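You operate a simulated robot arm through the tools that you are given. There is no shell and no other tool. Be economical: measure what you need, move in short steps, check, and stop when the job is done.

The job below is to be done with a simulated robot arm. You get a single attempt, and the scene is never put back.

## Task
Wind the hose neatly on to the roller and set the brake.
Fine: purple guide handle on and brake off before you crank; guide off again at the end; no loops may stand out of the coil.
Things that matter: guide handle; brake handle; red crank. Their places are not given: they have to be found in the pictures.

Only the result counts: the job must be done as asked and must still hold three seconds after the hand-in. Knocking over, shifting, dropping, spilling or breaking anything else fails it.

## Robot
A 7-joint arm with a two-finger parallel gripper, fixed in place. Base frame: the origin is at the foot of the arm, x ahead of it, y to its left, z up. Readings come in m, rad, newtons and seconds.
With the tool pointing down near the work surface it reaches from about 0.32 to 0.74 m from the base axis. Its first joint turns from -2.007 to 2.007 rad. Payload 3.91 kg.
The TCP is the grasp point between the finger pads, 0.03 m short of the fingertips. In the tool frame z runs along the fingers and y along their closing line. Largest opening 0.11 m; finger width 0.02, thickness 0.01; the body of the gripper, 0.048 by 0.112 m, starts 0.055 m behind the TCP.
Orientation is that of the tool frame in the base frame, as [roll, pitch, yaw] about the fixed x, y, z axes, in that order (R = Rz(yaw) Ry(pitch) Rx(roll)). With the fingers straight down and closing along the base's y, the tool's x points along the base's -x, its y along +y and its z along -z.

## Interface
- The arm moves only by the tool move_arm. Its argument "deltas" is a list of rows, each a list of 7 numbers: the shift along the tool's x, y, z in units of 30 mm (1.0 is 30 mm), then the turn, a rotation vector about the tool's x, y, z in units of 4 degrees (1.0 is 4 degrees), then the gripper command, from -1 (fully open) to 1 (shut), values between in proportion. In form: [[tx, ty, tz, rx, ry, rz, hand], ...]. A call has 1 to 10 rows; each row shifts and turns the commanded pose from where the row before left it, along the tool's axes as they then stand. A call with a number of a shift or a turn outside -1 to 1 is refused whole. A row lasts 0.2 s, in which the tool goes at most 0.05 m and 0.15 rad; a call with a longer step from one row to the next is refused whole, and so is a gripper value outside its range. Where a pose cannot be reached the arm comes as near as it can. A force on the tool above 40 N (or 10 N above the force at the start of the call, whichever is more), or a blocked arm, ends the call early, and 0.2 s more pass. The fingers move at their own pace (about 0.108 m/s each) and stop on an object; they squeeze with about 24 N. The grip force told is the motor's: it shows also when the fingers shut on nothing. Time passes only in rows, and 0.2 s behind the last, so rows that do not move let the fingers close. It gives the time, the measured TCP pose, the force on the tool (base axes), the opening and the grip force at its end, in the units of the frame above (readings bear some noise).
- Cameras (640 x 400 px; columns grow to the right, rows downward): "scene" is fixed at [0.0498, 0.6508, 1.5498]; the picture's right is [-0.60, -0.80, 0.00], its down [-0.51, 0.38, -0.77] and it looks along [0.62, -0.46, -0.64] (base axes); focal length 301 px, centre (320, 200). "wrist" rides on the gripper at [-0.036, 0, -0.057] in the tool frame; the picture's right is [0.00, -1.00, 0.00], its down [0.97, 0.00, -0.24] and it looks along [0.24, 0.00, 0.97] (tool axes); focal length 218 px, centre (320, 200).
- capture(camera): a new picture of that camera. No time passes.
- raise_lower(by): slides the trunk up (or, below 0, down) by that many m; the arm rides with it, the base frame stays. It gives what a move gives, with no picture.
- probe_pixels(camera, pixels): for up to 12 pixels [column, row] of the newest picture of that camera ("zoom" is the newest enlarged one), the place [x, y, z] in the base frame of the surface seen there, good to about 0.002 m. No time passes.
- inspect(camera, box): a new picture of the part [left, top, right, bottom] of that camera's present view, enlarged. No time passes.
- job_done(): hands the job in; it is judged then, once.

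Go step by step. Measure first, check grasps and placings, and put right what went wrong. The budget is 80 turns and 46 pictures, counting those below and the enlarged ones. Unless the task says otherwise, let go and move clear before handing in, and close with one line.

The tools are called after "Request:" as a command line: name --pt "numbers of a row" for each row, then --argument value for the rest, lists and objects as JSON in quotes. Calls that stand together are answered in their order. move_arm: Moves the arm, as the interface text tells. Its arguments: {"type":"object","properties":{"deltas":{"type":"array"}},"required":["deltas"]} The other tools are called the same way: raise_lower (by) slides the trunk up or down; capture (camera) takes a picture; probe_pixels (camera, pixels) gives the place of the surface under pixels of a picture; inspect (camera, box) takes an enlarged picture of a part of a camera's view; job_done () hands the job in.

At the start:

```text
clock: 0.0
tcp_pos: [0.5259, 0.1282, 1.2512]
tcp_rot: [-3.141, 0.0, 3.14]
ft_force: [-0.4, -0.4, 0.0]
finger_gap: 0.1101
gripper_force: 0.1
trunk travel left (down, up): [-0.875, 0.115]
```

scene: 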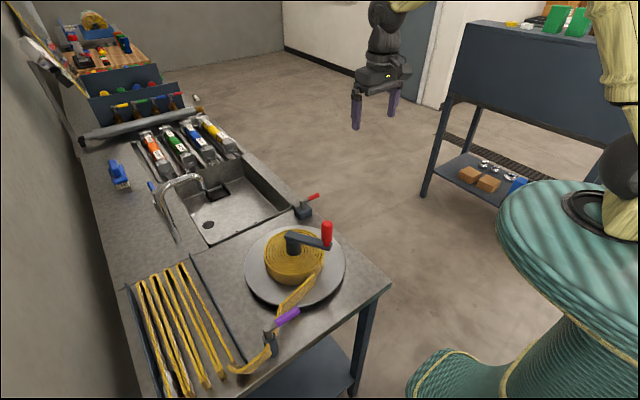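
wrist: 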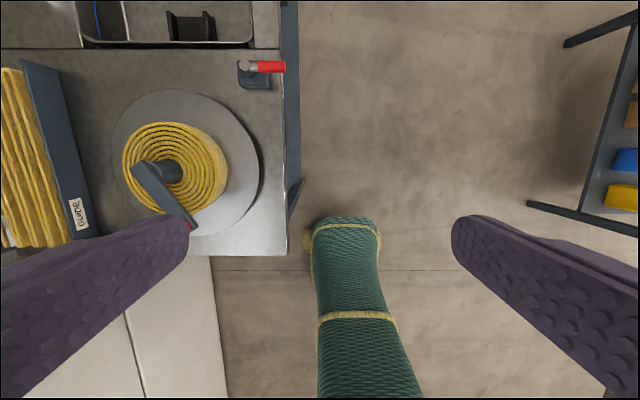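

The scene picture shows the roller at about (298,262) with the red crank knob at (327,234), a red-handled lever at (305,205), probably the brake, and the purple guide handle at (285,318). I'll enlarge that area for details.

Request:
inspect --camera "scene" --box '[220, 180, 380, 280]'

Request:
inspect --camera "scene" --box '[200, 280, 360, 380]'

Request:
probe_pixels --camera "scene" --pixels '[[327, 224], [328, 243], [292, 236], [318, 196], [303, 204], [304, 214], [296, 311], [280, 320], [269, 332], [270, 352], [260, 285], [340, 260]]'

```text
4.00 times, centred on (300, 230) of scene
```

zoom: 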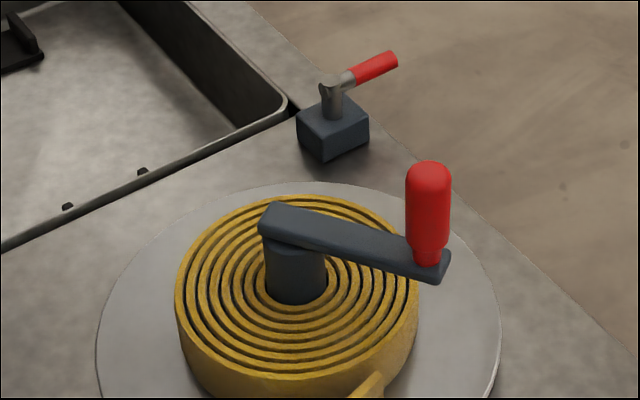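

```text
4.00 times, centred on (280, 330) of scene
```

zoom: 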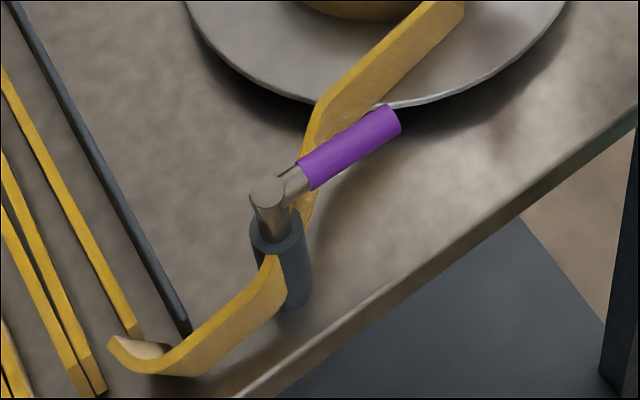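

```text
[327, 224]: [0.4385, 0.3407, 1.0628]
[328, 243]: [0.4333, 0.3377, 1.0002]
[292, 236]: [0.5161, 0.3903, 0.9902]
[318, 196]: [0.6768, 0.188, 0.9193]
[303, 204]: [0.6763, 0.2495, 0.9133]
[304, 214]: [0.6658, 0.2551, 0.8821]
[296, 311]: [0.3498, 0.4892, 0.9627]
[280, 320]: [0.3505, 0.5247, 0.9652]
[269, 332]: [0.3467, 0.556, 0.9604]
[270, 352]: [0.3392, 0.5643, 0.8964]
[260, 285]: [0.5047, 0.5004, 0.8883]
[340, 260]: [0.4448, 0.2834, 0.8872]
```

The brake lever is near (0.676,0.22,0.92), the crank knob at (0.436,0.339,1.03), and the guide handle runs from (0.347,0.556) to (0.350,0.489) at z 0.963. The wrist picture shows a "GUIDE" label, so I'll move the arm over the roller to read the labels.

Request:
move_arm --pt "0 1 0 0 0 0 -1" --pt "0 1 0 0 0 0 -1" --pt "0 1 0 0 0 0 -1" --pt "0 1 0 0 0 0 -1" --pt "0 1 0 0 0 0 -1" --pt "0 1 0 0 0 0 -1" --pt "0 1 0 0 0 0 -1" --pt "0 1 0 0 0 0 -1" --pt "0 1 0 0 0 0 -1"

Request:
capture --camera "wrist"

```text
clock: 2.0
tcp_pos: [0.5253, 0.3971, 1.2467]
tcp_rot: [-3.139, 0.0, -3.141]
ft_force: [-0.1, -0.1, 0.6]
finger_gap: 0.1103
gripper_force: 0.0
trunk travel left (down, up): [-0.875, 0.115]
```

```text
41 pictures are left
```

wrist: 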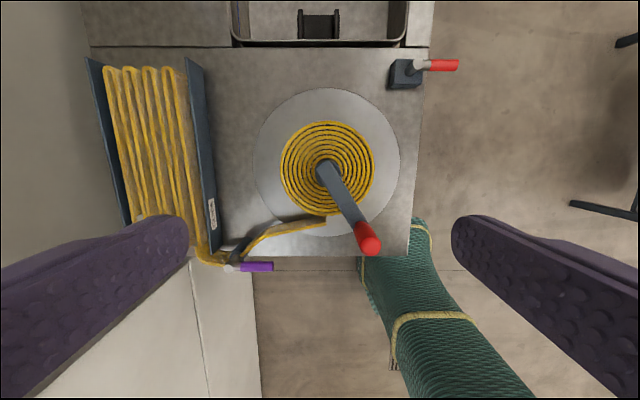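

Request:
inspect --camera "wrist" --box '[180, 180, 308, 280]'

Request:
inspect --camera "wrist" --box '[360, 30, 488, 110]'

Request:
probe_pixels --camera "wrist" --pixels '[[326, 172], [358, 225], [368, 240], [416, 65], [440, 66], [455, 66], [400, 82], [230, 266], [250, 267], [270, 267], [272, 205], [240, 120]]'

```text
4.00 times, centred on (244, 230) of wrist
```

zoom: 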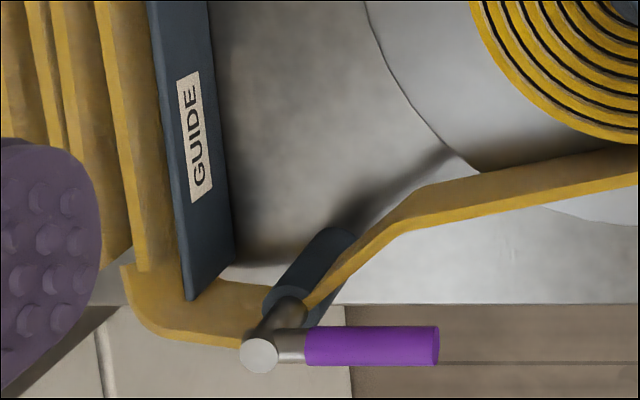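

```text
5.00 times, centred on (424, 70) of wrist
```

zoom: 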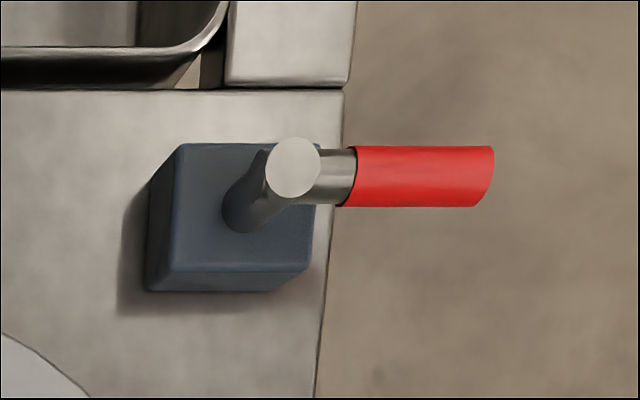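

```text
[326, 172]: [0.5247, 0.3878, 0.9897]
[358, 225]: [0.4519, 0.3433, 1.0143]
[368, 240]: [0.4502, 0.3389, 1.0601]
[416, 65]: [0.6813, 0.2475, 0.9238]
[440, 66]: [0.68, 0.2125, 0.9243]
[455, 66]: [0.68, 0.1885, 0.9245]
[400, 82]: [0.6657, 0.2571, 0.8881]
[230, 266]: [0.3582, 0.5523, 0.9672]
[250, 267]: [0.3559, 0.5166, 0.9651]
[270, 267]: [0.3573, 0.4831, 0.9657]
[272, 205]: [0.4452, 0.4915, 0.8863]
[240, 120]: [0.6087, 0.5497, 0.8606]
```

The tail leaves the coil on its near side towards the guide, so winding in means turning counter-clockwise seen from above. Only the GUIDE label is readable so far. I'll go closer to the brake to look for marks on its block.

Request:
move_arm --pt "-0.3 -1 0 0 0 0 -1" --pt "-0.3 -1 0 0 0 0 -1" --pt "-0.3 -1 0 0 0 0 -1" --pt "-0.3 -1 0 0 0 0 -1" --pt "-0.3 -1 0.7 0 0 0 -1" --pt "-0.3 -1 0.7 0 0 0 -1" --pt "0 -1 0.7 0 0 0 -1" --pt "0 -1 0.7 0 0 0 -1" --pt "0 -1 0.7 0 0 0 -1"

Request:
capture --camera "wrist"

```text
clock: 4.0
tcp_pos: [0.5769, 0.1262, 1.1454]
tcp_rot: [-3.141, 0.0, 3.141]
ft_force: [0.1, 0.3, -1.0]
finger_gap: 0.11
gripper_force: 0.1
trunk travel left (down, up): [-0.875, 0.115]
```

```text
38 pictures are left
```

wrist: 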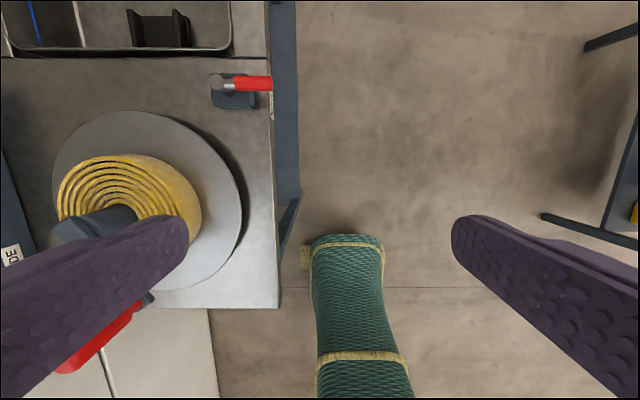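

There's a label on the table edge below the brake at about (271,105). I'll enlarge it.

Request:
inspect --camera "wrist" --box '[200, 60, 296, 120]'

```text
6.67 times, centred on (248, 90) of wrist
```

zoom: 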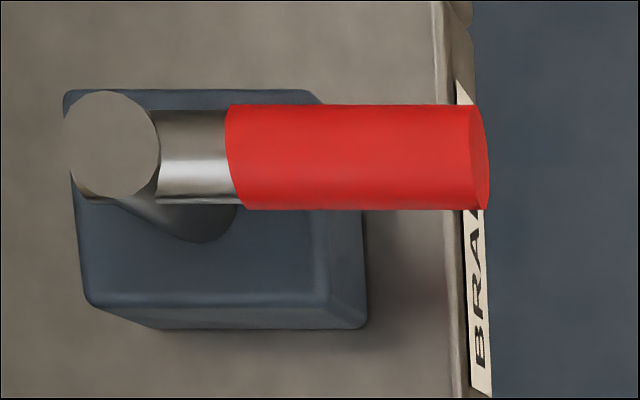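

The label reads "BRAKE" but shows no on/off on this side. I'll tilt the wrist camera to look at the table edge and check for on/off marks.

Request:
move_arm --pt "0 -0.5 0 -1 0 0 -1" --pt "0 -0.5 0 -1 0 0 -1" --pt "0 -0.5 0 -1 0 0 -1" --pt "0 -0.5 0 -1 0 0 -1" --pt "0 -0.5 0 -1 0 0 -1" --pt "0 -0.5 0 -1 0 0 -1" --pt "0 -0.5 0 -1 0 0 -1" --pt "0 -0.5 0 -1 0 0 -1" --pt "0 -0.5 0 -1 0 0 -1" --pt "0 -0.5 0 -1 0 0 -1"

Request:
capture --camera "wrist"

```text
clock: 6.2
tcp_pos: [0.5812, -0.0158, 1.0988]
tcp_rot: [2.442, 0.0, -3.141]
ft_force: [0.2, 0.0, 0.2]
finger_gap: 0.11
gripper_force: 0.0
trunk travel left (down, up): [-0.875, 0.115]
```

```text
36 pictures are left
```

wrist: 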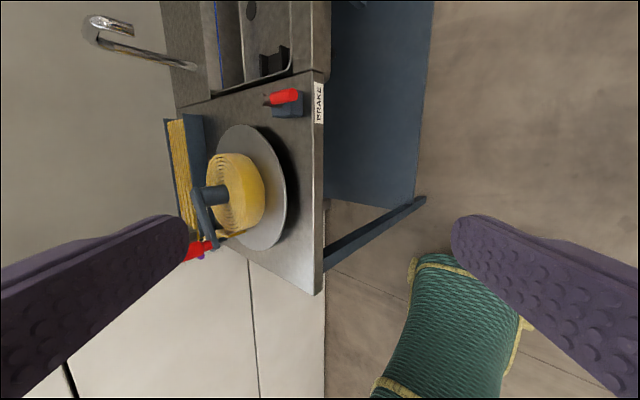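

There is only the BRAKE name label, with no on/off marks, so I'll have to feel out the lever travel. I'll level the tool again and head over to the guide.

Request:
move_arm --pt "0 0.5 0 1 0 0 -1" --pt "0 0.5 0 1 0 0 -1" --pt "0 0.5 0 1 0 0 -1" --pt "0 0.5 0 1 0 0 -1" --pt "0 0.5 0 1 0 0 -1" --pt "0 0.5 0 1 0 0 -1" --pt "0 0.5 0 1 0 0 -1" --pt "0 0.5 0 1 0 0 -1" --pt "0 0.5 0 1 0 0 -1" --pt "0 0.5 0 1 0 0 -1"

Request:
move_arm --pt "1 0 -1 0 0 0 1" --pt "1 0.5 -0.5 0 0 0 1" --pt "1 1 0 0 0 0 1" --pt "1 1 0 0 0 0 1" --pt "1 1 0 0 0 0 1" --pt "1 1 0 0 0 0 1" --pt "1 1 0 0 0 0 1" --pt "0 1 0 0 0 0 1" --pt "0 1 0 0 0 0 1" --pt "0 1 0 0 0 0 1"

Request:
capture --camera "wrist"

```text
clock: 8.4
tcp_pos: [0.5798, 0.1234, 1.1543]
tcp_rot: [-3.141, 0.001, 3.141]
ft_force: [-0.1, -0.1, 1.1]
finger_gap: 0.11
gripper_force: 0.0
trunk travel left (down, up): [-0.875, 0.115]
```

```text
clock: 10.6
tcp_pos: [0.3702, 0.3803, 1.1993]
tcp_rot: [-3.141, -0.003, -3.141]
ft_force: [0.1, -1.3, -0.5]
finger_gap: 0.0
gripper_force: 24.4
trunk travel left (down, up): [-0.875, 0.115]
```

```text
35 pictures are left
```

wrist: 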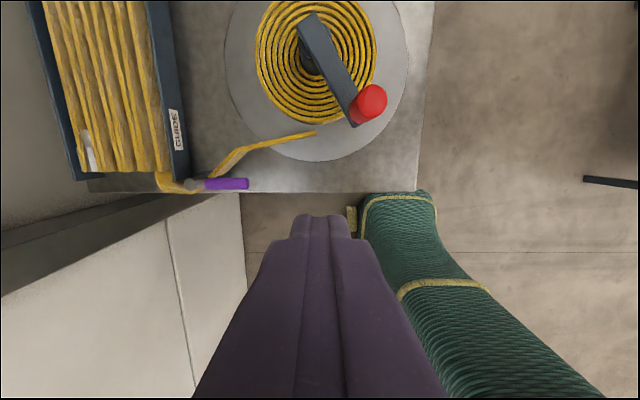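

Request:
inspect --camera "wrist" --box '[140, 100, 268, 200]'

Request:
probe_pixels --camera "wrist" --pixels '[[194, 185], [215, 184], [232, 184], [247, 184], [200, 178], [212, 171], [230, 155], [250, 147], [172, 186], [310, 133], [183, 191], [180, 175]]'

```text
4.00 times, centred on (204, 150) of wrist
```

zoom: 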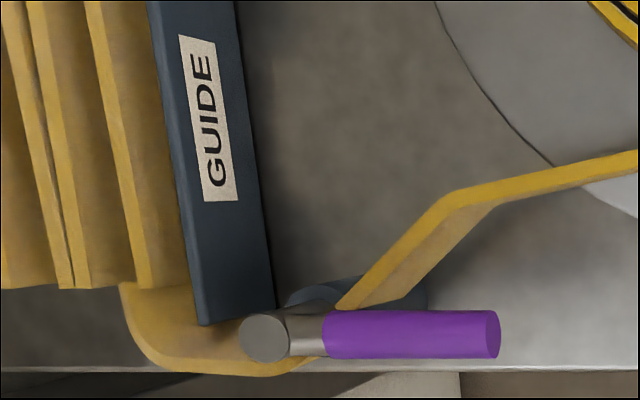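

```text
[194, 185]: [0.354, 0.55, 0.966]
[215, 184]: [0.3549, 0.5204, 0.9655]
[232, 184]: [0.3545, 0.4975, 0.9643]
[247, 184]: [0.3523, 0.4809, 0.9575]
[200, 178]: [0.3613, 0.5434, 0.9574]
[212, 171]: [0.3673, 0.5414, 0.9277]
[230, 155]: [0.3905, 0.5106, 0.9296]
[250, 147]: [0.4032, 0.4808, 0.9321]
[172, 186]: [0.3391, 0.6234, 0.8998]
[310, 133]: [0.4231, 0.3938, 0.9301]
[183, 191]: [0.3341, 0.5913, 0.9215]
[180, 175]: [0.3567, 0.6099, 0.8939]
```

The guide's pivot is at (0.354,0.555), its handle tip is near y 0.481 with its axis at z≈0.956, and the hose top is at z 0.93. I'll come down on the near side of the handle with closed fingers.

Request:
move_arm --pt "1 1 0 0 0 0 1" --pt "1 1 1 0 0 0 1" --pt "0.1 1 1 0 0 0 1" --pt "0 0.9 1 0 0 0 1" --pt "0 0 1 0 0 0 1" --pt "0 0 1 0 0 0 1" --pt "0 0 1 0 0 0 1" --pt "0 0 1 0 0 0 1" --pt "0 0 0.6 0 0 0 1"

```text
refused: row 2 steps farther than a row can; nothing moved
```

Request:
move_arm --pt "1 1 0 0 0 0 1" --pt "1 0.9 0.5 0 0 0 1" --pt "0.1 1 1 0 0 0 1" --pt "0 1 1 0 0 0 1" --pt "0 0 1 0 0 0 1" --pt "0 0 1 0 0 0 1" --pt "0 0 1 0 0 0 1" --pt "0 0 1 0 0 0 1" --pt "0 0 1 0 0 0 1"

Request:
capture --camera "wrist"

```text
clock: 12.6
tcp_pos: [0.3033, 0.4972, 0.9745]
tcp_rot: [-3.141, -0.002, 3.14]
ft_force: [-0.4, -0.1, 0.8]
finger_gap: 0.0003
gripper_force: 24.1
trunk travel left (down, up): [-0.875, 0.115]
```

```text
33 pictures are left
```

wrist: 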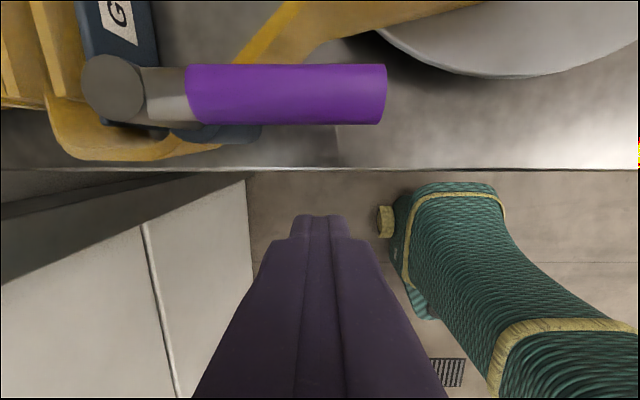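

The fingers are in place beside the handle at x 0.303. I'll push slowly towards +x and watch the force.

Request:
move_arm --pt "-0.7 0 0.15 0 0 0 1" --pt "-0.3 0 0 0 0 0 1" --pt "-0.3 0 0 0 0 0 1" --pt "-0.3 0 0 0 0 0 1" --pt "-0.3 0 0 0 0 0 1"

Request:
capture --camera "wrist"

```text
clock: 13.8
tcp_pos: [0.3638, 0.4975, 0.9728]
tcp_rot: [3.142, 0.0, -3.141]
ft_force: [-0.7, 0.0, -0.3]
finger_gap: 0.0001
gripper_force: 23.5
trunk travel left (down, up): [-0.875, 0.115]
```

```text
32 pictures are left
```

wrist: 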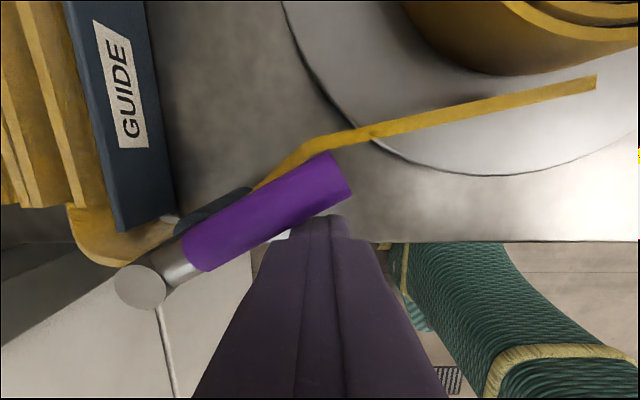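

The handle swings freely towards +x and is now at about 30°. I'll follow its arc to find the stop.

Request:
move_arm --pt "-0.45 0.2 0 0 0 0 1" --pt "-0.45 0.25 0 0 0 0 1" --pt "-0.3 0.4 0 0 0 0 1" --pt "-0.25 0.45 0 0 0 0 1"

Request:
capture --camera "wrist"

```text
clock: 14.8
tcp_pos: [0.4085, 0.5356, 0.9685]
tcp_rot: [-3.14, 0.0, 3.141]
ft_force: [0.5, 0.0, -0.7]
finger_gap: 0.0
gripper_force: 24.0
trunk travel left (down, up): [-0.875, 0.115]
```

```text
31 pictures are left
```

wrist: 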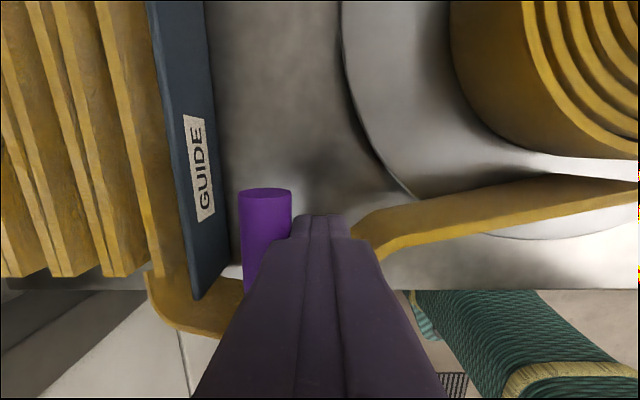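

The handle now lies along +x (265,240), and there's still no stop force. I'll nudge it a little further in +y.

Request:
move_arm --pt "0 0.25 0 0 0 0 1" --pt "0 0.25 0 0 0 0 1"

Request:
capture --camera "wrist"

```text
clock: 15.4
tcp_pos: [0.4082, 0.538, 0.9692]
tcp_rot: [-3.121, -0.004, 3.14]
ft_force: [-4.4, -20.9, 14.4]
finger_gap: 0.0004
gripper_force: 24.1
trunk travel left (down, up): [-0.875, 0.115]
stopped in row 2: the force on the tool passed its limit (the readings are from after the stop); the commanded pose is now the measured one
```

```text
30 pictures are left
```

wrist: 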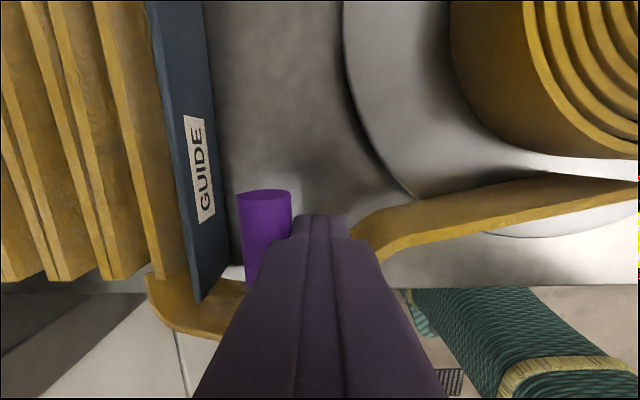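

A firm stop came at 90°, with the handle along +x. I'll back off, lift, and look at whether anything about the hose changed.

Request:
move_arm --pt "0 -0.7 0 0 0 0 1" --pt "0 -0.7 -0.3 0 0 0 1" --pt "0 0 -1 0 0 0 1" --pt "0 0 -1 0 0 0 1" --pt "0 -0.5 -1 0 0 0 1" --pt "0 -1 -1 0 0 0 1" --pt "0 -1 -1 0 0 0 1"

Request:
inspect --camera "scene" --box '[200, 280, 360, 380]'

```text
clock: 17.0
tcp_pos: [0.4086, 0.426, 1.1299]
tcp_rot: [-3.124, -0.003, 3.14]
ft_force: [-0.4, -0.1, -0.5]
finger_gap: 0.0
gripper_force: 23.8
trunk travel left (down, up): [-0.875, 0.115]
```

```text
4.00 times, centred on (280, 330) of scene
```

zoom: 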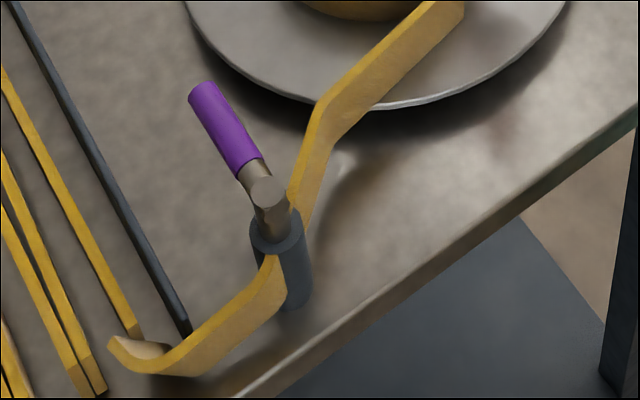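

The guide handle now lies along +x. The request says "off again at the end", so it should have started off, and this is on. Next is the brake: I'll bring the closed fingers down on the −x side of its handle.

Request:
move_arm --pt "-0.5 -0.9 -0.8 0 0 0 1" --pt "-0.8 -1 0 0 0 0 1" --pt "-0.9 -1 0 0 0 0 1" --pt "-0.9 -1 0 0 0 0 1" --pt "-0.9 -1 0 0 0 0 1" --pt "-0.9 -1 0 0 0 0 1" --pt "-1 -1 0.5 0 0 0 1" --pt "-1 -0.6 1 0 0 0 1" --pt "-0.4 0 1 0 0 0 1" --pt "0 0 1 0 0 0 1"

Request:
move_arm --pt "0 0 1 0 0 0 1" --pt "0 0 1 0 0 0 1" --pt "0 0 1 0 0 0 1" --pt "0 0 0.8 0 0 0 1"

Request:
capture --camera "wrist"

```text
clock: 19.2
tcp_pos: [0.6288, 0.2011, 1.0488]
tcp_rot: [-3.122, -0.005, 3.139]
ft_force: [0.3, 0.2, 0.9]
finger_gap: 0.0002
gripper_force: 23.9
trunk travel left (down, up): [-0.875, 0.115]
```

```text
clock: 20.2
tcp_pos: [0.633, 0.1972, 0.9345]
tcp_rot: [-3.125, -0.003, 3.14]
ft_force: [0.0, 0.6, 0.2]
finger_gap: 0.0002
gripper_force: 24.1
trunk travel left (down, up): [-0.875, 0.115]
```

```text
28 pictures are left
```

wrist: 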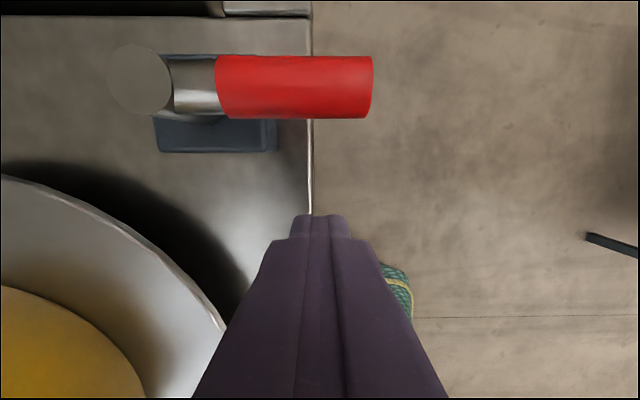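

The fingers are on the −x side of the red handle. I'll push gently towards +x.

Request:
move_arm --pt "-0.7 0 0.1 0 0 0 1" --pt "-0.25 0 0 0 0 0 1" --pt "-0.25 0 0 0 0 0 1" --pt "-0.25 0 0 0 0 0 1"

Request:
capture --camera "wrist"

```text
clock: 21.2
tcp_pos: [0.6727, 0.1998, 0.9303]
tcp_rot: [-3.124, -0.005, 3.141]
ft_force: [-2.2, -1.2, 0.6]
finger_gap: 0.0001
gripper_force: 23.7
trunk travel left (down, up): [-0.875, 0.115]
```

```text
27 pictures are left
```

wrist: 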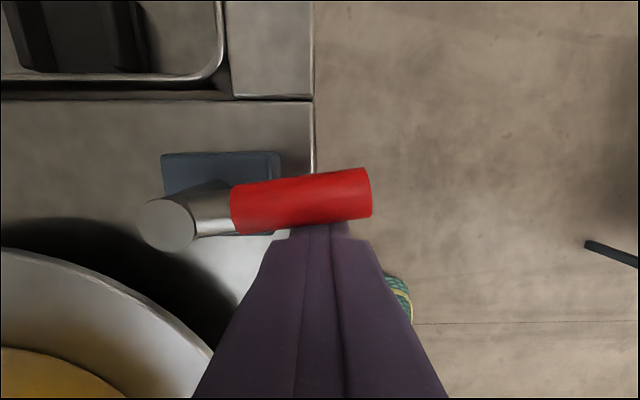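

The brake handle turns freely towards +x, by about 10° so far. I'll follow its arc.

Request:
move_arm --pt "-0.3 -0.1 0 0 0 0 1" --pt "-0.3 -0.1 0 0 0 0 1" --pt "-0.4 0.25 0 0 0 0 1" --pt "-0.4 0.25 0 0 0 0 1" --pt "-0.2 0.35 0 0 0 0 1" --pt "-0.15 0.35 0 0 0 0 1"

Request:
capture --camera "wrist"

```text
clock: 22.6
tcp_pos: [0.7101, 0.216, 0.9354]
tcp_rot: [-3.124, -0.006, 3.14]
ft_force: [0.8, -1.2, -0.3]
finger_gap: 0.0001
gripper_force: 24.1
out of reach, approached as far as the arm can: row 5, 6
trunk travel left (down, up): [-0.875, 0.115]
```

```text
26 pictures are left
```

wrist: 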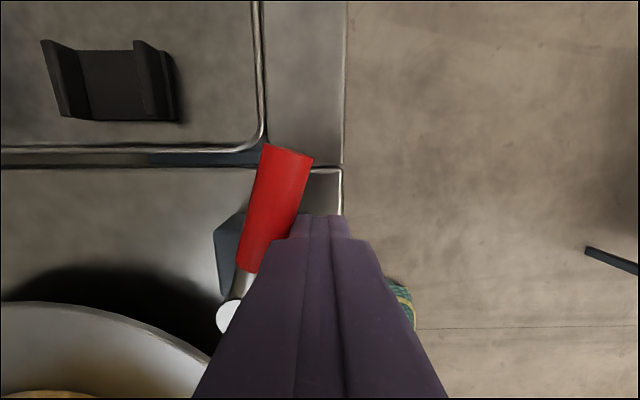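

The handle is at about 75° and the arm is near its reach limit, so I'll finish by pushing mainly +y until it hits the stop.

Request:
move_arm --pt "0.1 0.2 0 0 0 0 1" --pt "0.1 0.2 0 0 0 0 1" --pt "0.05 0.2 0 0 0 0 1" --pt "0.05 0.2 0 0 0 0 1"

Request:
capture --camera "wrist"

```text
clock: 23.7
tcp_pos: [0.7049, 0.2263, 0.9343]
tcp_rot: [-3.105, 0.002, 3.134]
ft_force: [4.3, -14.6, 2.8]
finger_gap: 0.0
gripper_force: 24.3
trunk travel left (down, up): [-0.875, 0.115]
stopped in row 4: the force on the tool passed its limit (the readings are from after the stop); the commanded pose is now the measured one
```

```text
25 pictures are left
```

wrist: 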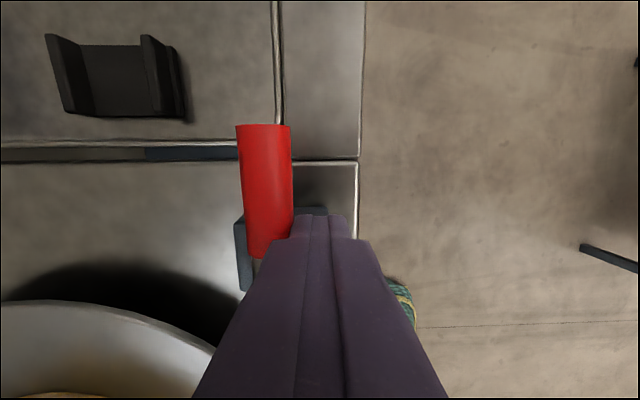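

The brake hit its stop at 90°, so both levers now point along +x. I'll lift off, level the tool and go above the crank knob with the fingers open.

Request:
move_arm --pt "0.2 -0.7 0 -0.5 0 0 1" --pt "0 -0.3 -1 0 0 0 1" --pt "0 0 -1 0 0 0 1" --pt "0 0 -1 0 0 0 1" --pt "0 0 -1 0 0 0 1" --pt "0 0 -1 0 0 0 1" --pt "0.5 0 -1 0 0 0 -1" --pt "1 0.5 -1 0 0 0 -1" --pt "1 1 -0.5 0 0 0 -1" --pt "1 1 0 0 0 0 -1"

Request:
move_arm --pt "1 0.8 0 0 0 0 -1" --pt "1 0.8 0 0 0 0 -1" --pt "1 0.7 0 0 0 0 -1" --pt "1 0 0 0 0 0 -1" --pt "0.7 0 0 0 0 0 -1"

Request:
capture --camera "wrist"

```text
clock: 25.9
tcp_pos: [0.5943, 0.2738, 1.1624]
tcp_rot: [3.138, 0.001, 3.137]
ft_force: [0.4, 0.4, 0.7]
finger_gap: 0.11
gripper_force: 0.1
trunk travel left (down, up): [-0.875, 0.115]
```

```text
clock: 27.1
tcp_pos: [0.4505, 0.3451, 1.1632]
tcp_rot: [3.137, -0.002, 3.137]
ft_force: [-0.4, 0.4, 0.1]
finger_gap: 0.11
gripper_force: 0.1
trunk travel left (down, up): [-0.875, 0.115]
```

```text
24 pictures are left
```

wrist: 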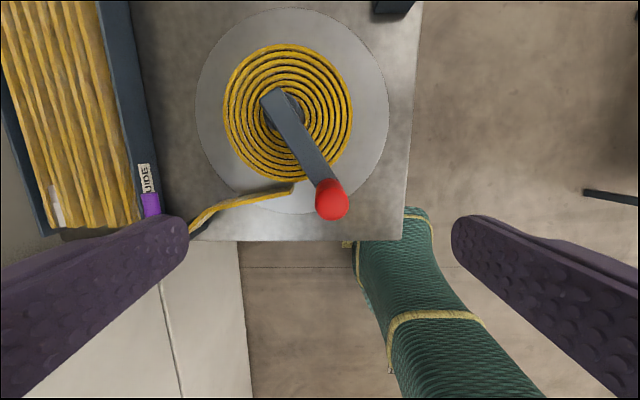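

Request:
probe_pixels --camera "wrist" --pixels '[[332, 200], [320, 200], [345, 200], [332, 214], [332, 184], [270, 98], [283, 108], [226, 115], [353, 115], [290, 45], [290, 180], [197, 115]]'

```text
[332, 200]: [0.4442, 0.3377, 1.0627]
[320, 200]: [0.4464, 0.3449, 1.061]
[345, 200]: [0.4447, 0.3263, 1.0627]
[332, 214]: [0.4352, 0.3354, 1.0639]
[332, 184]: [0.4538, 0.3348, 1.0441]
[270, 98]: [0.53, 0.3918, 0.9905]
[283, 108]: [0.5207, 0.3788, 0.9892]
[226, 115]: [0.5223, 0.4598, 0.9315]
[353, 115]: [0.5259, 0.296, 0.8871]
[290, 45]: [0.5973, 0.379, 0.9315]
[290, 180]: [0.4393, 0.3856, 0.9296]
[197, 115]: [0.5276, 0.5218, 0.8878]
```

The knob centre is at about (0.443,0.336), with its top at z 1.063, and the hub is near (0.522,0.385). I'll descend with open fingers, close on the knob, and test with a very small counter-clockwise turn.

Request:
move_arm --pt "0.25 -0.3 0.5 0 0 0 -1" --pt "0 0 1 0 0 0 -1" --pt "0 0 1 0 0 0 -1" --pt "0 0 1 0 0 0 -1" --pt "0 0 0.5 0 0 0 0" --pt "0 0 0 0 0 0 1" --pt "0 0 0 0 0 0 1" --pt "0 0 0 0 0 0 1"

Request:
capture --camera "wrist"

```text
clock: 28.9
tcp_pos: [0.4425, 0.3372, 1.0379]
tcp_rot: [3.139, -0.002, 3.137]
ft_force: [0.5, 1.1, -5.5]
finger_gap: 0.0268
gripper_force: 44.6
trunk travel left (down, up): [-0.875, 0.115]
```

```text
23 pictures are left
```

wrist: 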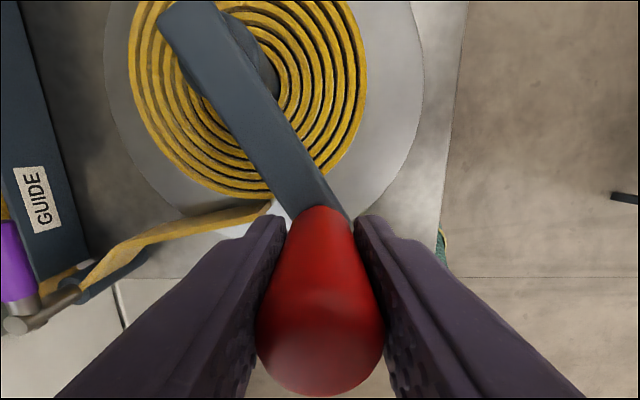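

The knob is gripped with a gap of 27 mm. I'll test with about 1 cm along the counter-clockwise tangent.

Request:
move_arm --pt "-0.09 -0.14 0 0 0 0 1" --pt "-0.09 -0.14 0 0 0 0 1"

```text
clock: 29.5
tcp_pos: [0.4497, 0.3285, 1.039]
tcp_rot: [-3.141, -0.007, 3.136]
ft_force: [-2.0, -1.2, -15.3]
finger_gap: 0.027
gripper_force: 44.9
trunk travel left (down, up): [-0.875, 0.115]
```

It moved 11 mm with only about 2 N sideways, so the brake is off in this position. I'll crank counter-clockwise in 12° steps around (0.522,0.385).

Request:
move_arm --pt "-0.448 -0.464 0.05 0 0 0 1" --pt "-0.535 -0.361 0 0 0 0 1" --pt "-0.598 -0.242 0 0 0 0 1" --pt "-0.635 -0.112 0 0 0 0 1" --pt "-0.645 0.023 0 0 0 0 1"

Request:
capture --camera "wrist"

```text
clock: 30.7
tcp_pos: [0.5362, 0.2942, 1.0383]
tcp_rot: [3.136, 0.001, 3.135]
ft_force: [0.2, 0.0, 0.1]
finger_gap: 0.0
gripper_force: 37.8
trunk travel left (down, up): [-0.875, 0.115]
```

```text
22 pictures are left
```

wrist: 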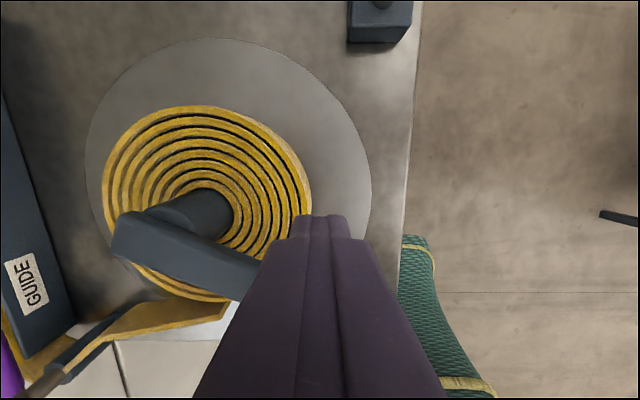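

The gap reads 0: the knob slipped out of the pads while I moved across the closing line. I'll push the knob from behind with closed fingers instead, after lifting off to see where it is.

Request:
move_arm --pt "0 0 -1 0 0 0 1" --pt "0 0 -1 0 0 0 1" --pt "0.5 -1 -1 0 0 0 1" --pt "0.5 -1 0 0 0 0 1"

Request:
capture --camera "wrist"

```text
clock: 31.7
tcp_pos: [0.5036, 0.2347, 1.1268]
tcp_rot: [3.138, -0.001, 3.136]
ft_force: [0.0, -0.4, 0.4]
finger_gap: 0.0
gripper_force: 37.4
trunk travel left (down, up): [-0.875, 0.115]
```

```text
21 pictures are left
```

wrist: 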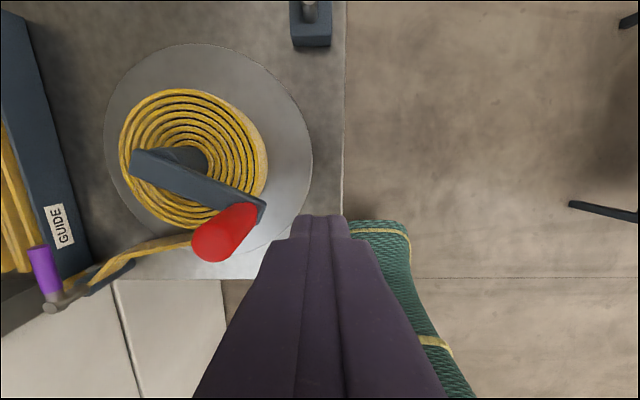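

Request:
probe_pixels --camera "wrist" --pixels '[[207, 245], [195, 245], [218, 250], [210, 235], [205, 225], [240, 209], [258, 208], [145, 160], [150, 175], [180, 240]]'

Request:
inspect --camera "scene" --box '[220, 190, 380, 290]'

```text
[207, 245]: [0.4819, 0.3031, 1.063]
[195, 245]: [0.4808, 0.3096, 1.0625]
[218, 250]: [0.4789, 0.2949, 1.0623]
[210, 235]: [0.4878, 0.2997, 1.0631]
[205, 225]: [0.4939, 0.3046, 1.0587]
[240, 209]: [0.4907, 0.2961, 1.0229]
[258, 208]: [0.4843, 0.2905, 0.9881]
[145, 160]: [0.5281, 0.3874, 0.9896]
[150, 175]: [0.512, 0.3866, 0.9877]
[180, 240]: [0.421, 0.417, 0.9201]
```

```text
4.00 times, centred on (300, 240) of scene
```

zoom: 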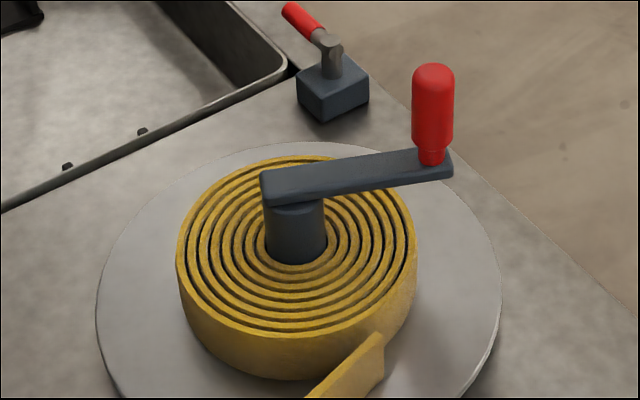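

The knob is now at (0.484,0.301), which fits the circle about (0.522,0.385) with radius 0.0925, and the crank turned easily. I'll place the closed fingers behind it at circle angle 215° and then push it round.

Request:
move_arm --pt "0.4 0.9 0 0 0 0 1" --pt "0.5 0.9 0 0 0 0 1" --pt "0.5 0.9 0 0 0 0 1" --pt "0.52 0.54 0 0 0 0 1" --pt "0 0 1 0 0 0 1" --pt "0 0 1 0 0 0 1" --pt "0 0 1 0 0 0 1"

Request:
move_arm --pt "-0.544 -0.594 0 0 0 0 1" --pt "-0.679 -0.433 0 0 0 0 1" --pt "-0.768 -0.242 0 0 0 0 1" --pt "-0.804 -0.035 0 0 0 0 1" --pt "-0.786 0.174 0 0 0 0 1"

Request:
capture --camera "wrist"

```text
clock: 33.3
tcp_pos: [0.4508, 0.3342, 1.0404]
tcp_rot: [3.136, 0.0, 3.136]
ft_force: [0.6, 0.0, 0.0]
finger_gap: 0.0
gripper_force: 37.8
trunk travel left (down, up): [-0.875, 0.115]
```

```text
clock: 34.1
tcp_pos: [0.4951, 0.3006, 1.038]
tcp_rot: [3.138, -0.028, -3.137]
ft_force: [-21.0, 2.6, 7.8]
finger_gap: 0.0
gripper_force: 37.4
trunk travel left (down, up): [-0.875, 0.115]
stopped in row 4: the force on the tool passed its limit (the readings are from after the stop); the commanded pose is now the measured one
```

```text
19 pictures are left
```

wrist: 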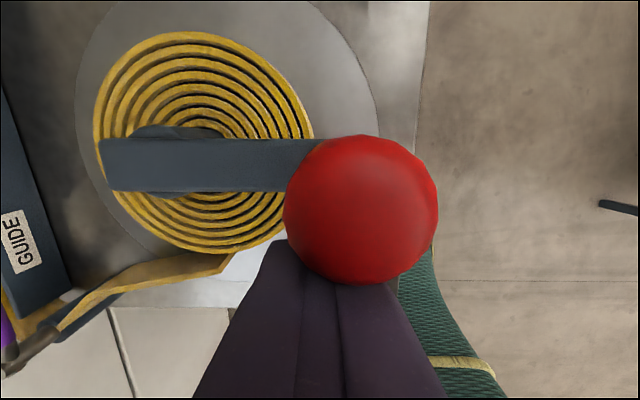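

The crank moved on to about 270° but the push tripped the force limit, so I need to tell speed drag from brake friction. I'll hold still for a moment and read the force, then push slowly.

Request:
move_arm --pt "0 0 0 0 0 0 1" --pt "0 0 0 0 0 0 1"

Request:
move_arm --pt "-0.15 0.0 0 0 0 0 1" --pt "-0.2 0.0 0 0 0 0 1" --pt "-0.2 0.0 0 0 0 0 1"

```text
clock: 34.7
tcp_pos: [0.4961, 0.3004, 1.0388]
tcp_rot: [3.139, -0.022, -3.138]
ft_force: [-26.0, 2.2, -0.9]
finger_gap: 0.0002
gripper_force: 37.6
trunk travel left (down, up): [-0.875, 0.115]
```

```text
clock: 35.2
tcp_pos: [0.4945, 0.2995, 1.0369]
tcp_rot: [3.139, -0.035, -3.134]
ft_force: [-20.6, 1.8, 6.7]
finger_gap: 0.0
gripper_force: 37.5
trunk travel left (down, up): [-0.875, 0.115]
stopped in row 2: the force on the tool passed its limit (the readings are from after the stop); the commanded pose is now the measured one
```

The force stays at 26 N with no motion and trips again at slow speed, so this is real holding resistance rather than drag. The brake may now be on. I'll look at the whole assembly before deciding.

Request:
inspect --camera "scene" --box '[100, 180, 420, 380]'

```text
2.00 times, centred on (260, 280) of scene
```

zoom: 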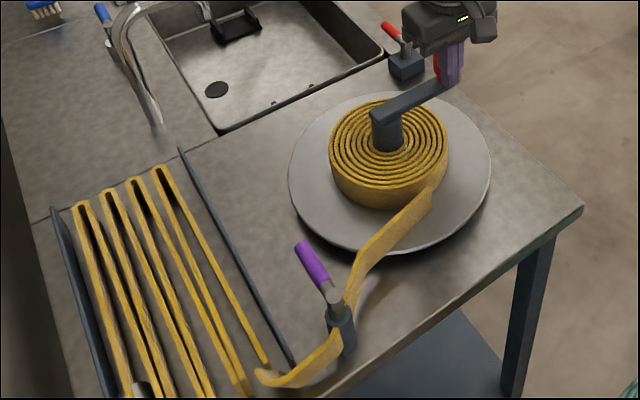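

The levers sit where I left them and nothing is obstructing the crank, so the steady resistance fits the brake being on with its handle at +x. I'll swing it back to its first position. That push needs more reach, so I'll lift off, move over the brake and lower the trunk.

Request:
move_arm --pt "0.5 0 0 0 0.4 0 1" --pt "0 0 -1 0 0 0 1" --pt "0 0 -1 0 0 0 1" --pt "0 0 -1 0 0 0 1" --pt "-1 0 -1 0 0 0 1" --pt "-1 0 -1 0 0 0 1" --pt "-1 0 -1 0 0 0 1" --pt "-1 0 0 0 0 0 1" --pt "-1 0 0 0 0 0 1" --pt "-1 0 0 0 0 0 1"

Request:
raise_lower --by -0.15

Request:
capture --camera "wrist"

```text
clock: 37.4
tcp_pos: [0.6735, 0.302, 1.2044]
tcp_rot: [-3.14, -0.064, -3.137]
ft_force: [0.4, 0.8, 0.1]
finger_gap: 0.0
gripper_force: 37.6
out of reach, approached as far as the arm can: row 10
trunk travel left (down, up): [-0.875, 0.115]
```

```text
clock: 39.1
tcp_pos: [0.6721, 0.3007, 1.0562]
tcp_rot: [3.139, -0.058, -3.136]
ft_force: [0.5, -0.6, -0.5]
finger_gap: 0.0
gripper_force: 37.3
trunk travel left (down, up): [-0.725, 0.265]
```

```text
17 pictures are left
```

wrist: 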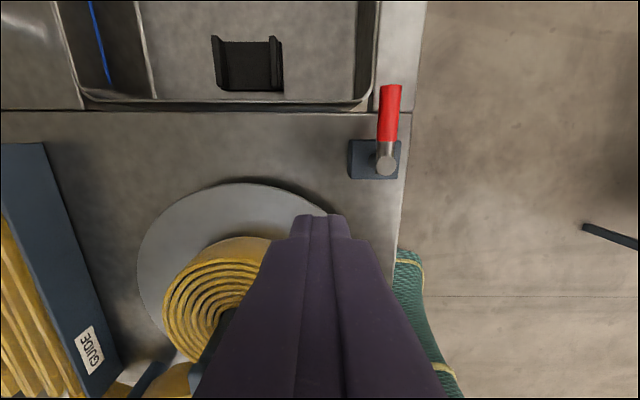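

The brake handle shows at (390,112), pointing +x. I'll tilt the fingers about 15° outward for extra reach and come down on its +y side.

Request:
move_arm --pt "0 0 0 0 -0.95 0 1" --pt "0 0 0 0 -0.95 0 1" --pt "0 0 0 0 -0.95 0 1" --pt "-0.1 -0.2 0.2 0 -0.95 0 1" --pt "-0.1 -0.2 0.5 0 -0.9 0 1" --pt "-0.1 -0.1 0.8 0 0 0 1" --pt "-0.06 0 0.9 0 0 0 1"

Request:
capture --camera "wrist"

```text
clock: 40.7
tcp_pos: [0.7032, 0.2874, 0.9874]
tcp_rot: [3.14, 0.27, -3.139]
ft_force: [-0.6, -0.3, 0.3]
finger_gap: 0.0001
gripper_force: 37.9
trunk travel left (down, up): [-0.725, 0.265]
```

```text
16 pictures are left
```

wrist: 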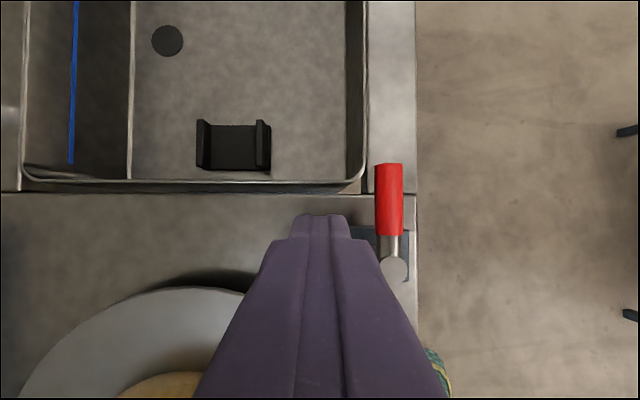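

Reach is fine when tilted. I'll go down the last 5 cm and sweep the handle back along its arc towards −y.

Request:
move_arm --pt "0 0 0.9 0 0 0 1" --pt "0 0 0.9 0 0 0 1" --pt "0 0 0 0 0 0 1"

Request:
move_arm --pt "0 -0.53 0 0 0 0 1" --pt "-0.13 -0.37 0.03 0 0 0 1" --pt "-0.145 -0.4 0.04 0 0 0 1" --pt "0.08 -0.43 -0.02 0 0 0 1" --pt "0.08 -0.45 -0.02 0 0 0 1" --pt "0.29 -0.27 -0.08 0 0 0 1" --pt "0.34 -0.28 -0.09 0 0 0 1"

Request:
capture --camera "wrist"

```text
clock: 41.5
tcp_pos: [0.7163, 0.2849, 0.9364]
tcp_rot: [3.139, 0.271, -3.137]
ft_force: [1.0, 0.0, -0.2]
finger_gap: 0.0
gripper_force: 37.9
trunk travel left (down, up): [-0.725, 0.265]
```

```text
clock: 43.1
tcp_pos: [0.6982, 0.2022, 0.9359]
tcp_rot: [3.141, 0.273, -3.137]
ft_force: [2.6, 0.7, 1.1]
finger_gap: 0.0
gripper_force: 37.9
trunk travel left (down, up): [-0.725, 0.265]
```

```text
15 pictures are left
```

wrist: 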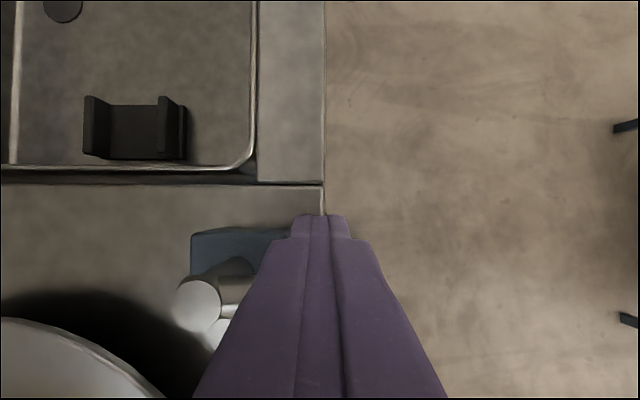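

The handle is back near −y, with slight contact force. I'll push a little further in −x to feel whether there is a stop here.

Request:
move_arm --pt "0.2 0 -0.05 0 0 0 1" --pt "0.2 0 -0.05 0 0 0 1" --pt "0.15 0 -0.05 0 0 0 1"

```text
clock: 43.7
tcp_pos: [0.6967, 0.2017, 0.9422]
tcp_rot: [3.138, 0.293, -3.14]
ft_force: [13.0, 1.4, 0.5]
finger_gap: 0.0
gripper_force: 37.5
trunk travel left (down, up): [-0.725, 0.265]
stopped in row 2: the force on the tool passed its limit (the readings are from after the stop); the commanded pose is now the measured one
```

There's a stop here too, so the brake's range is exactly −y to +x and it started at one end. I'll back off, raise the trunk again, level the tool and go behind the knob.

Request:
move_arm --pt "-0.6 0 0.15 0 0 0 1"

Request:
raise_lower --by 0.15

Request:
move_arm --pt "0 0 -0.5 0 0.85 0 1" --pt "0 0 -0.5 0 0.85 0 1" --pt "0.5 0 -0.5 0 0.85 0 1" --pt "1 0 0 0 0.85 0 1" --pt "1 0 0 0 0.8 0 1" --pt "1 0 0 0 0 0 1" --pt "1 0 0 0 0 0 1" --pt "1 0 0 0 0 0 1" --pt "1 0 0 0 0 0 1" --pt "1 0 0 0 0 0 1"

Request:
capture --camera "wrist"

```text
clock: 44.1
tcp_pos: [0.7142, 0.2032, 0.939]
tcp_rot: [3.139, 0.284, -3.141]
ft_force: [-0.7, 0.1, 0.1]
finger_gap: 0.0
gripper_force: 37.4
trunk travel left (down, up): [-0.725, 0.265]
```

```text
clock: 45.9
tcp_pos: [0.7135, 0.2055, 1.0912]
tcp_rot: [3.136, 0.289, -3.139]
ft_force: [0.7, 0.4, -0.4]
finger_gap: 0.0
gripper_force: 37.3
trunk travel left (down, up): [-0.875, 0.115]
```

```text
clock: 48.0
tcp_pos: [0.4777, 0.2048, 1.1304]
tcp_rot: [3.138, -0.006, -3.138]
ft_force: [-0.1, 0.0, -0.4]
finger_gap: 0.0
gripper_force: 37.8
trunk travel left (down, up): [-0.875, 0.115]
```

```text
14 pictures are left
```

wrist: 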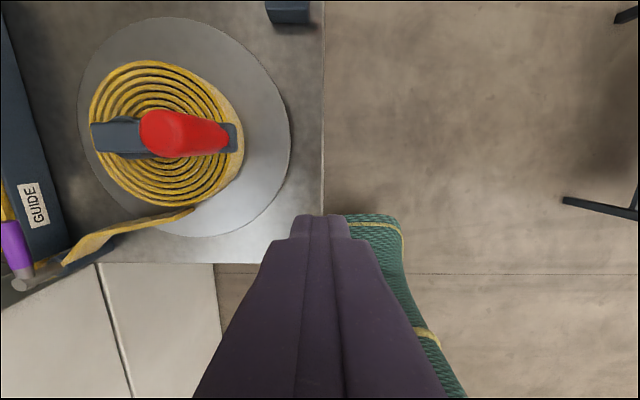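

The knob is at about 270°, seen at (185,135). I'll come down behind it at 235° and push slowly to see if it now turns freely.

Request:
move_arm --pt "0.1 0.87 0 0 0 0 1" --pt "0.1 0.87 0 0 0 0 1" --pt "0.1 0.87 0 0 0 0 1" --pt "0 0.86 0 0 0 0 1" --pt "0 0 1 0 0 0 1" --pt "0 0 1 0 0 0 1" --pt "0 0 1 0 0 0 1"

Request:
move_arm --pt "-0.465 -0.269 0 0 0 0 1" --pt "-0.505 -0.184 0 0 0 0 1" --pt "-0.529 -0.093 0 0 0 0 1" --pt "-0.537 0 0 0 0 0 1" --pt "-0.529 0.093 0 0 0 0 1"

```text
clock: 49.6
tcp_pos: [0.4656, 0.3096, 1.0379]
tcp_rot: [3.136, -0.006, -3.138]
ft_force: [1.3, -0.4, 0.7]
finger_gap: 0.0
gripper_force: 37.8
trunk travel left (down, up): [-0.875, 0.115]
```

```text
clock: 50.5
tcp_pos: [0.4958, 0.2961, 1.037]
tcp_rot: [-3.142, -0.034, -3.128]
ft_force: [-24.3, 0.3, 7.2]
finger_gap: 0.0001
gripper_force: 37.1
trunk travel left (down, up): [-0.875, 0.115]
stopped in row 4: the force on the tool passed its limit (the readings are from after the stop); the commanded pose is now the measured one
```

The knob is blocked at the same 270° with either brake setting, almost exactly 1 rad from its start, which looks like an end stop in the counter-clockwise direction. I'll go to the other side of the knob and try a gentle clockwise push.

Request:
move_arm --pt "0.5 0 0 0 -0.4 0 1" --pt "0 0 -1 0 0 0 1" --pt "0 0 -1 0 0 0 1" --pt "-0.5 0 -1 0 0 0 1" --pt "-1 0 0 0 0 0 1" --pt "-1 0 0 0 0 0 1" --pt "-0.5 0 0 0 0 0 1" --pt "0 0 1 0 0 0 1" --pt "0 0 1 0 0 0 1" --pt "0 0 1 0 0 0 1"

Request:
capture --camera "wrist"

```text
clock: 52.7
tcp_pos: [0.5761, 0.2938, 1.0373]
tcp_rot: [-3.141, 0.002, -3.13]
ft_force: [0.4, 0.4, 0.3]
finger_gap: 0.0
gripper_force: 37.8
trunk travel left (down, up): [-0.875, 0.115]
```

```text
13 pictures are left
```

wrist: 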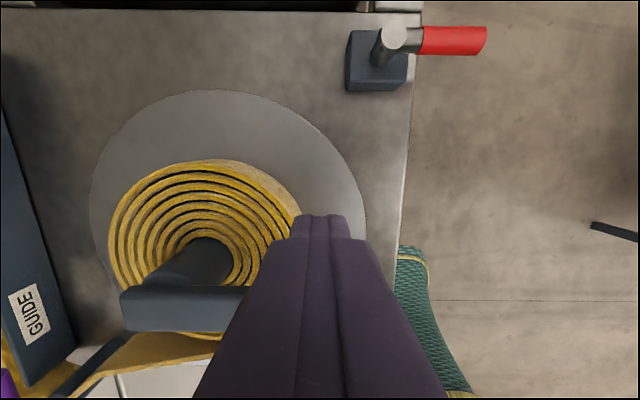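

I'm on the far side of the knob, with the brake at −y. I'll push gently in −x, which is clockwise.

Request:
move_arm --pt "0.8 0 0 0 0 0 1" --pt "0.25 0 0 0 0 0 1" --pt "0.25 0 0 0 0 0 1" --pt "0.25 0 0 0 0 0 1"

```text
clock: 53.6
tcp_pos: [0.542, 0.2938, 1.0392]
tcp_rot: [3.136, 0.026, -3.138]
ft_force: [18.4, 1.6, -6.3]
finger_gap: 0.0
gripper_force: 37.3
trunk travel left (down, up): [-0.875, 0.115]
stopped in row 4: the force on the tool passed its limit (the readings are from after the stop); the commanded pose is now the measured one
```

It's blocked clockwise as well, so the brake at −y is on and its +x position was off, where the crank turned freely up to the stop. I'll check the full scene for any change in the hose.

Request:
move_arm --pt "-0.6 0 0 0 0.3 0 1" --pt "0 0 -1 0 0 0 1" --pt "0 0 -1 0 0 0 1" --pt "0 0 -1 0 0 0 1" --pt "0 -1 -1 0 0 0 1" --pt "0 -1 -1 0 0 0 1" --pt "0 -1 0 0 0 0 1"

Request:
inspect --camera "scene" --box '[120, 200, 376, 360]'

```text
clock: 55.2
tcp_pos: [0.5603, 0.2001, 1.1891]
tcp_rot: [3.135, -0.002, -3.136]
ft_force: [-0.5, -0.6, -0.2]
finger_gap: 0.0
gripper_force: 37.9
trunk travel left (down, up): [-0.875, 0.115]
```

```text
2.50 times, centred on (248, 280) of scene
```

zoom: 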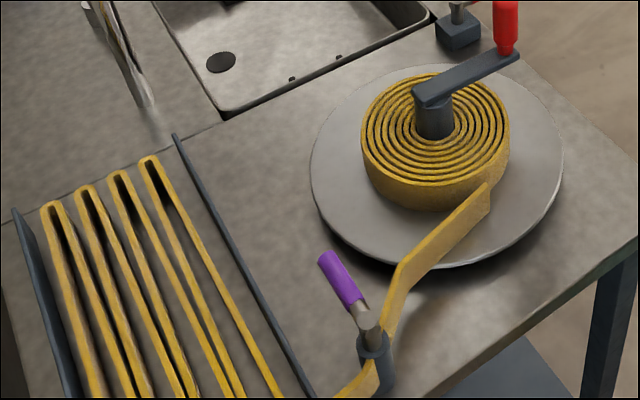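

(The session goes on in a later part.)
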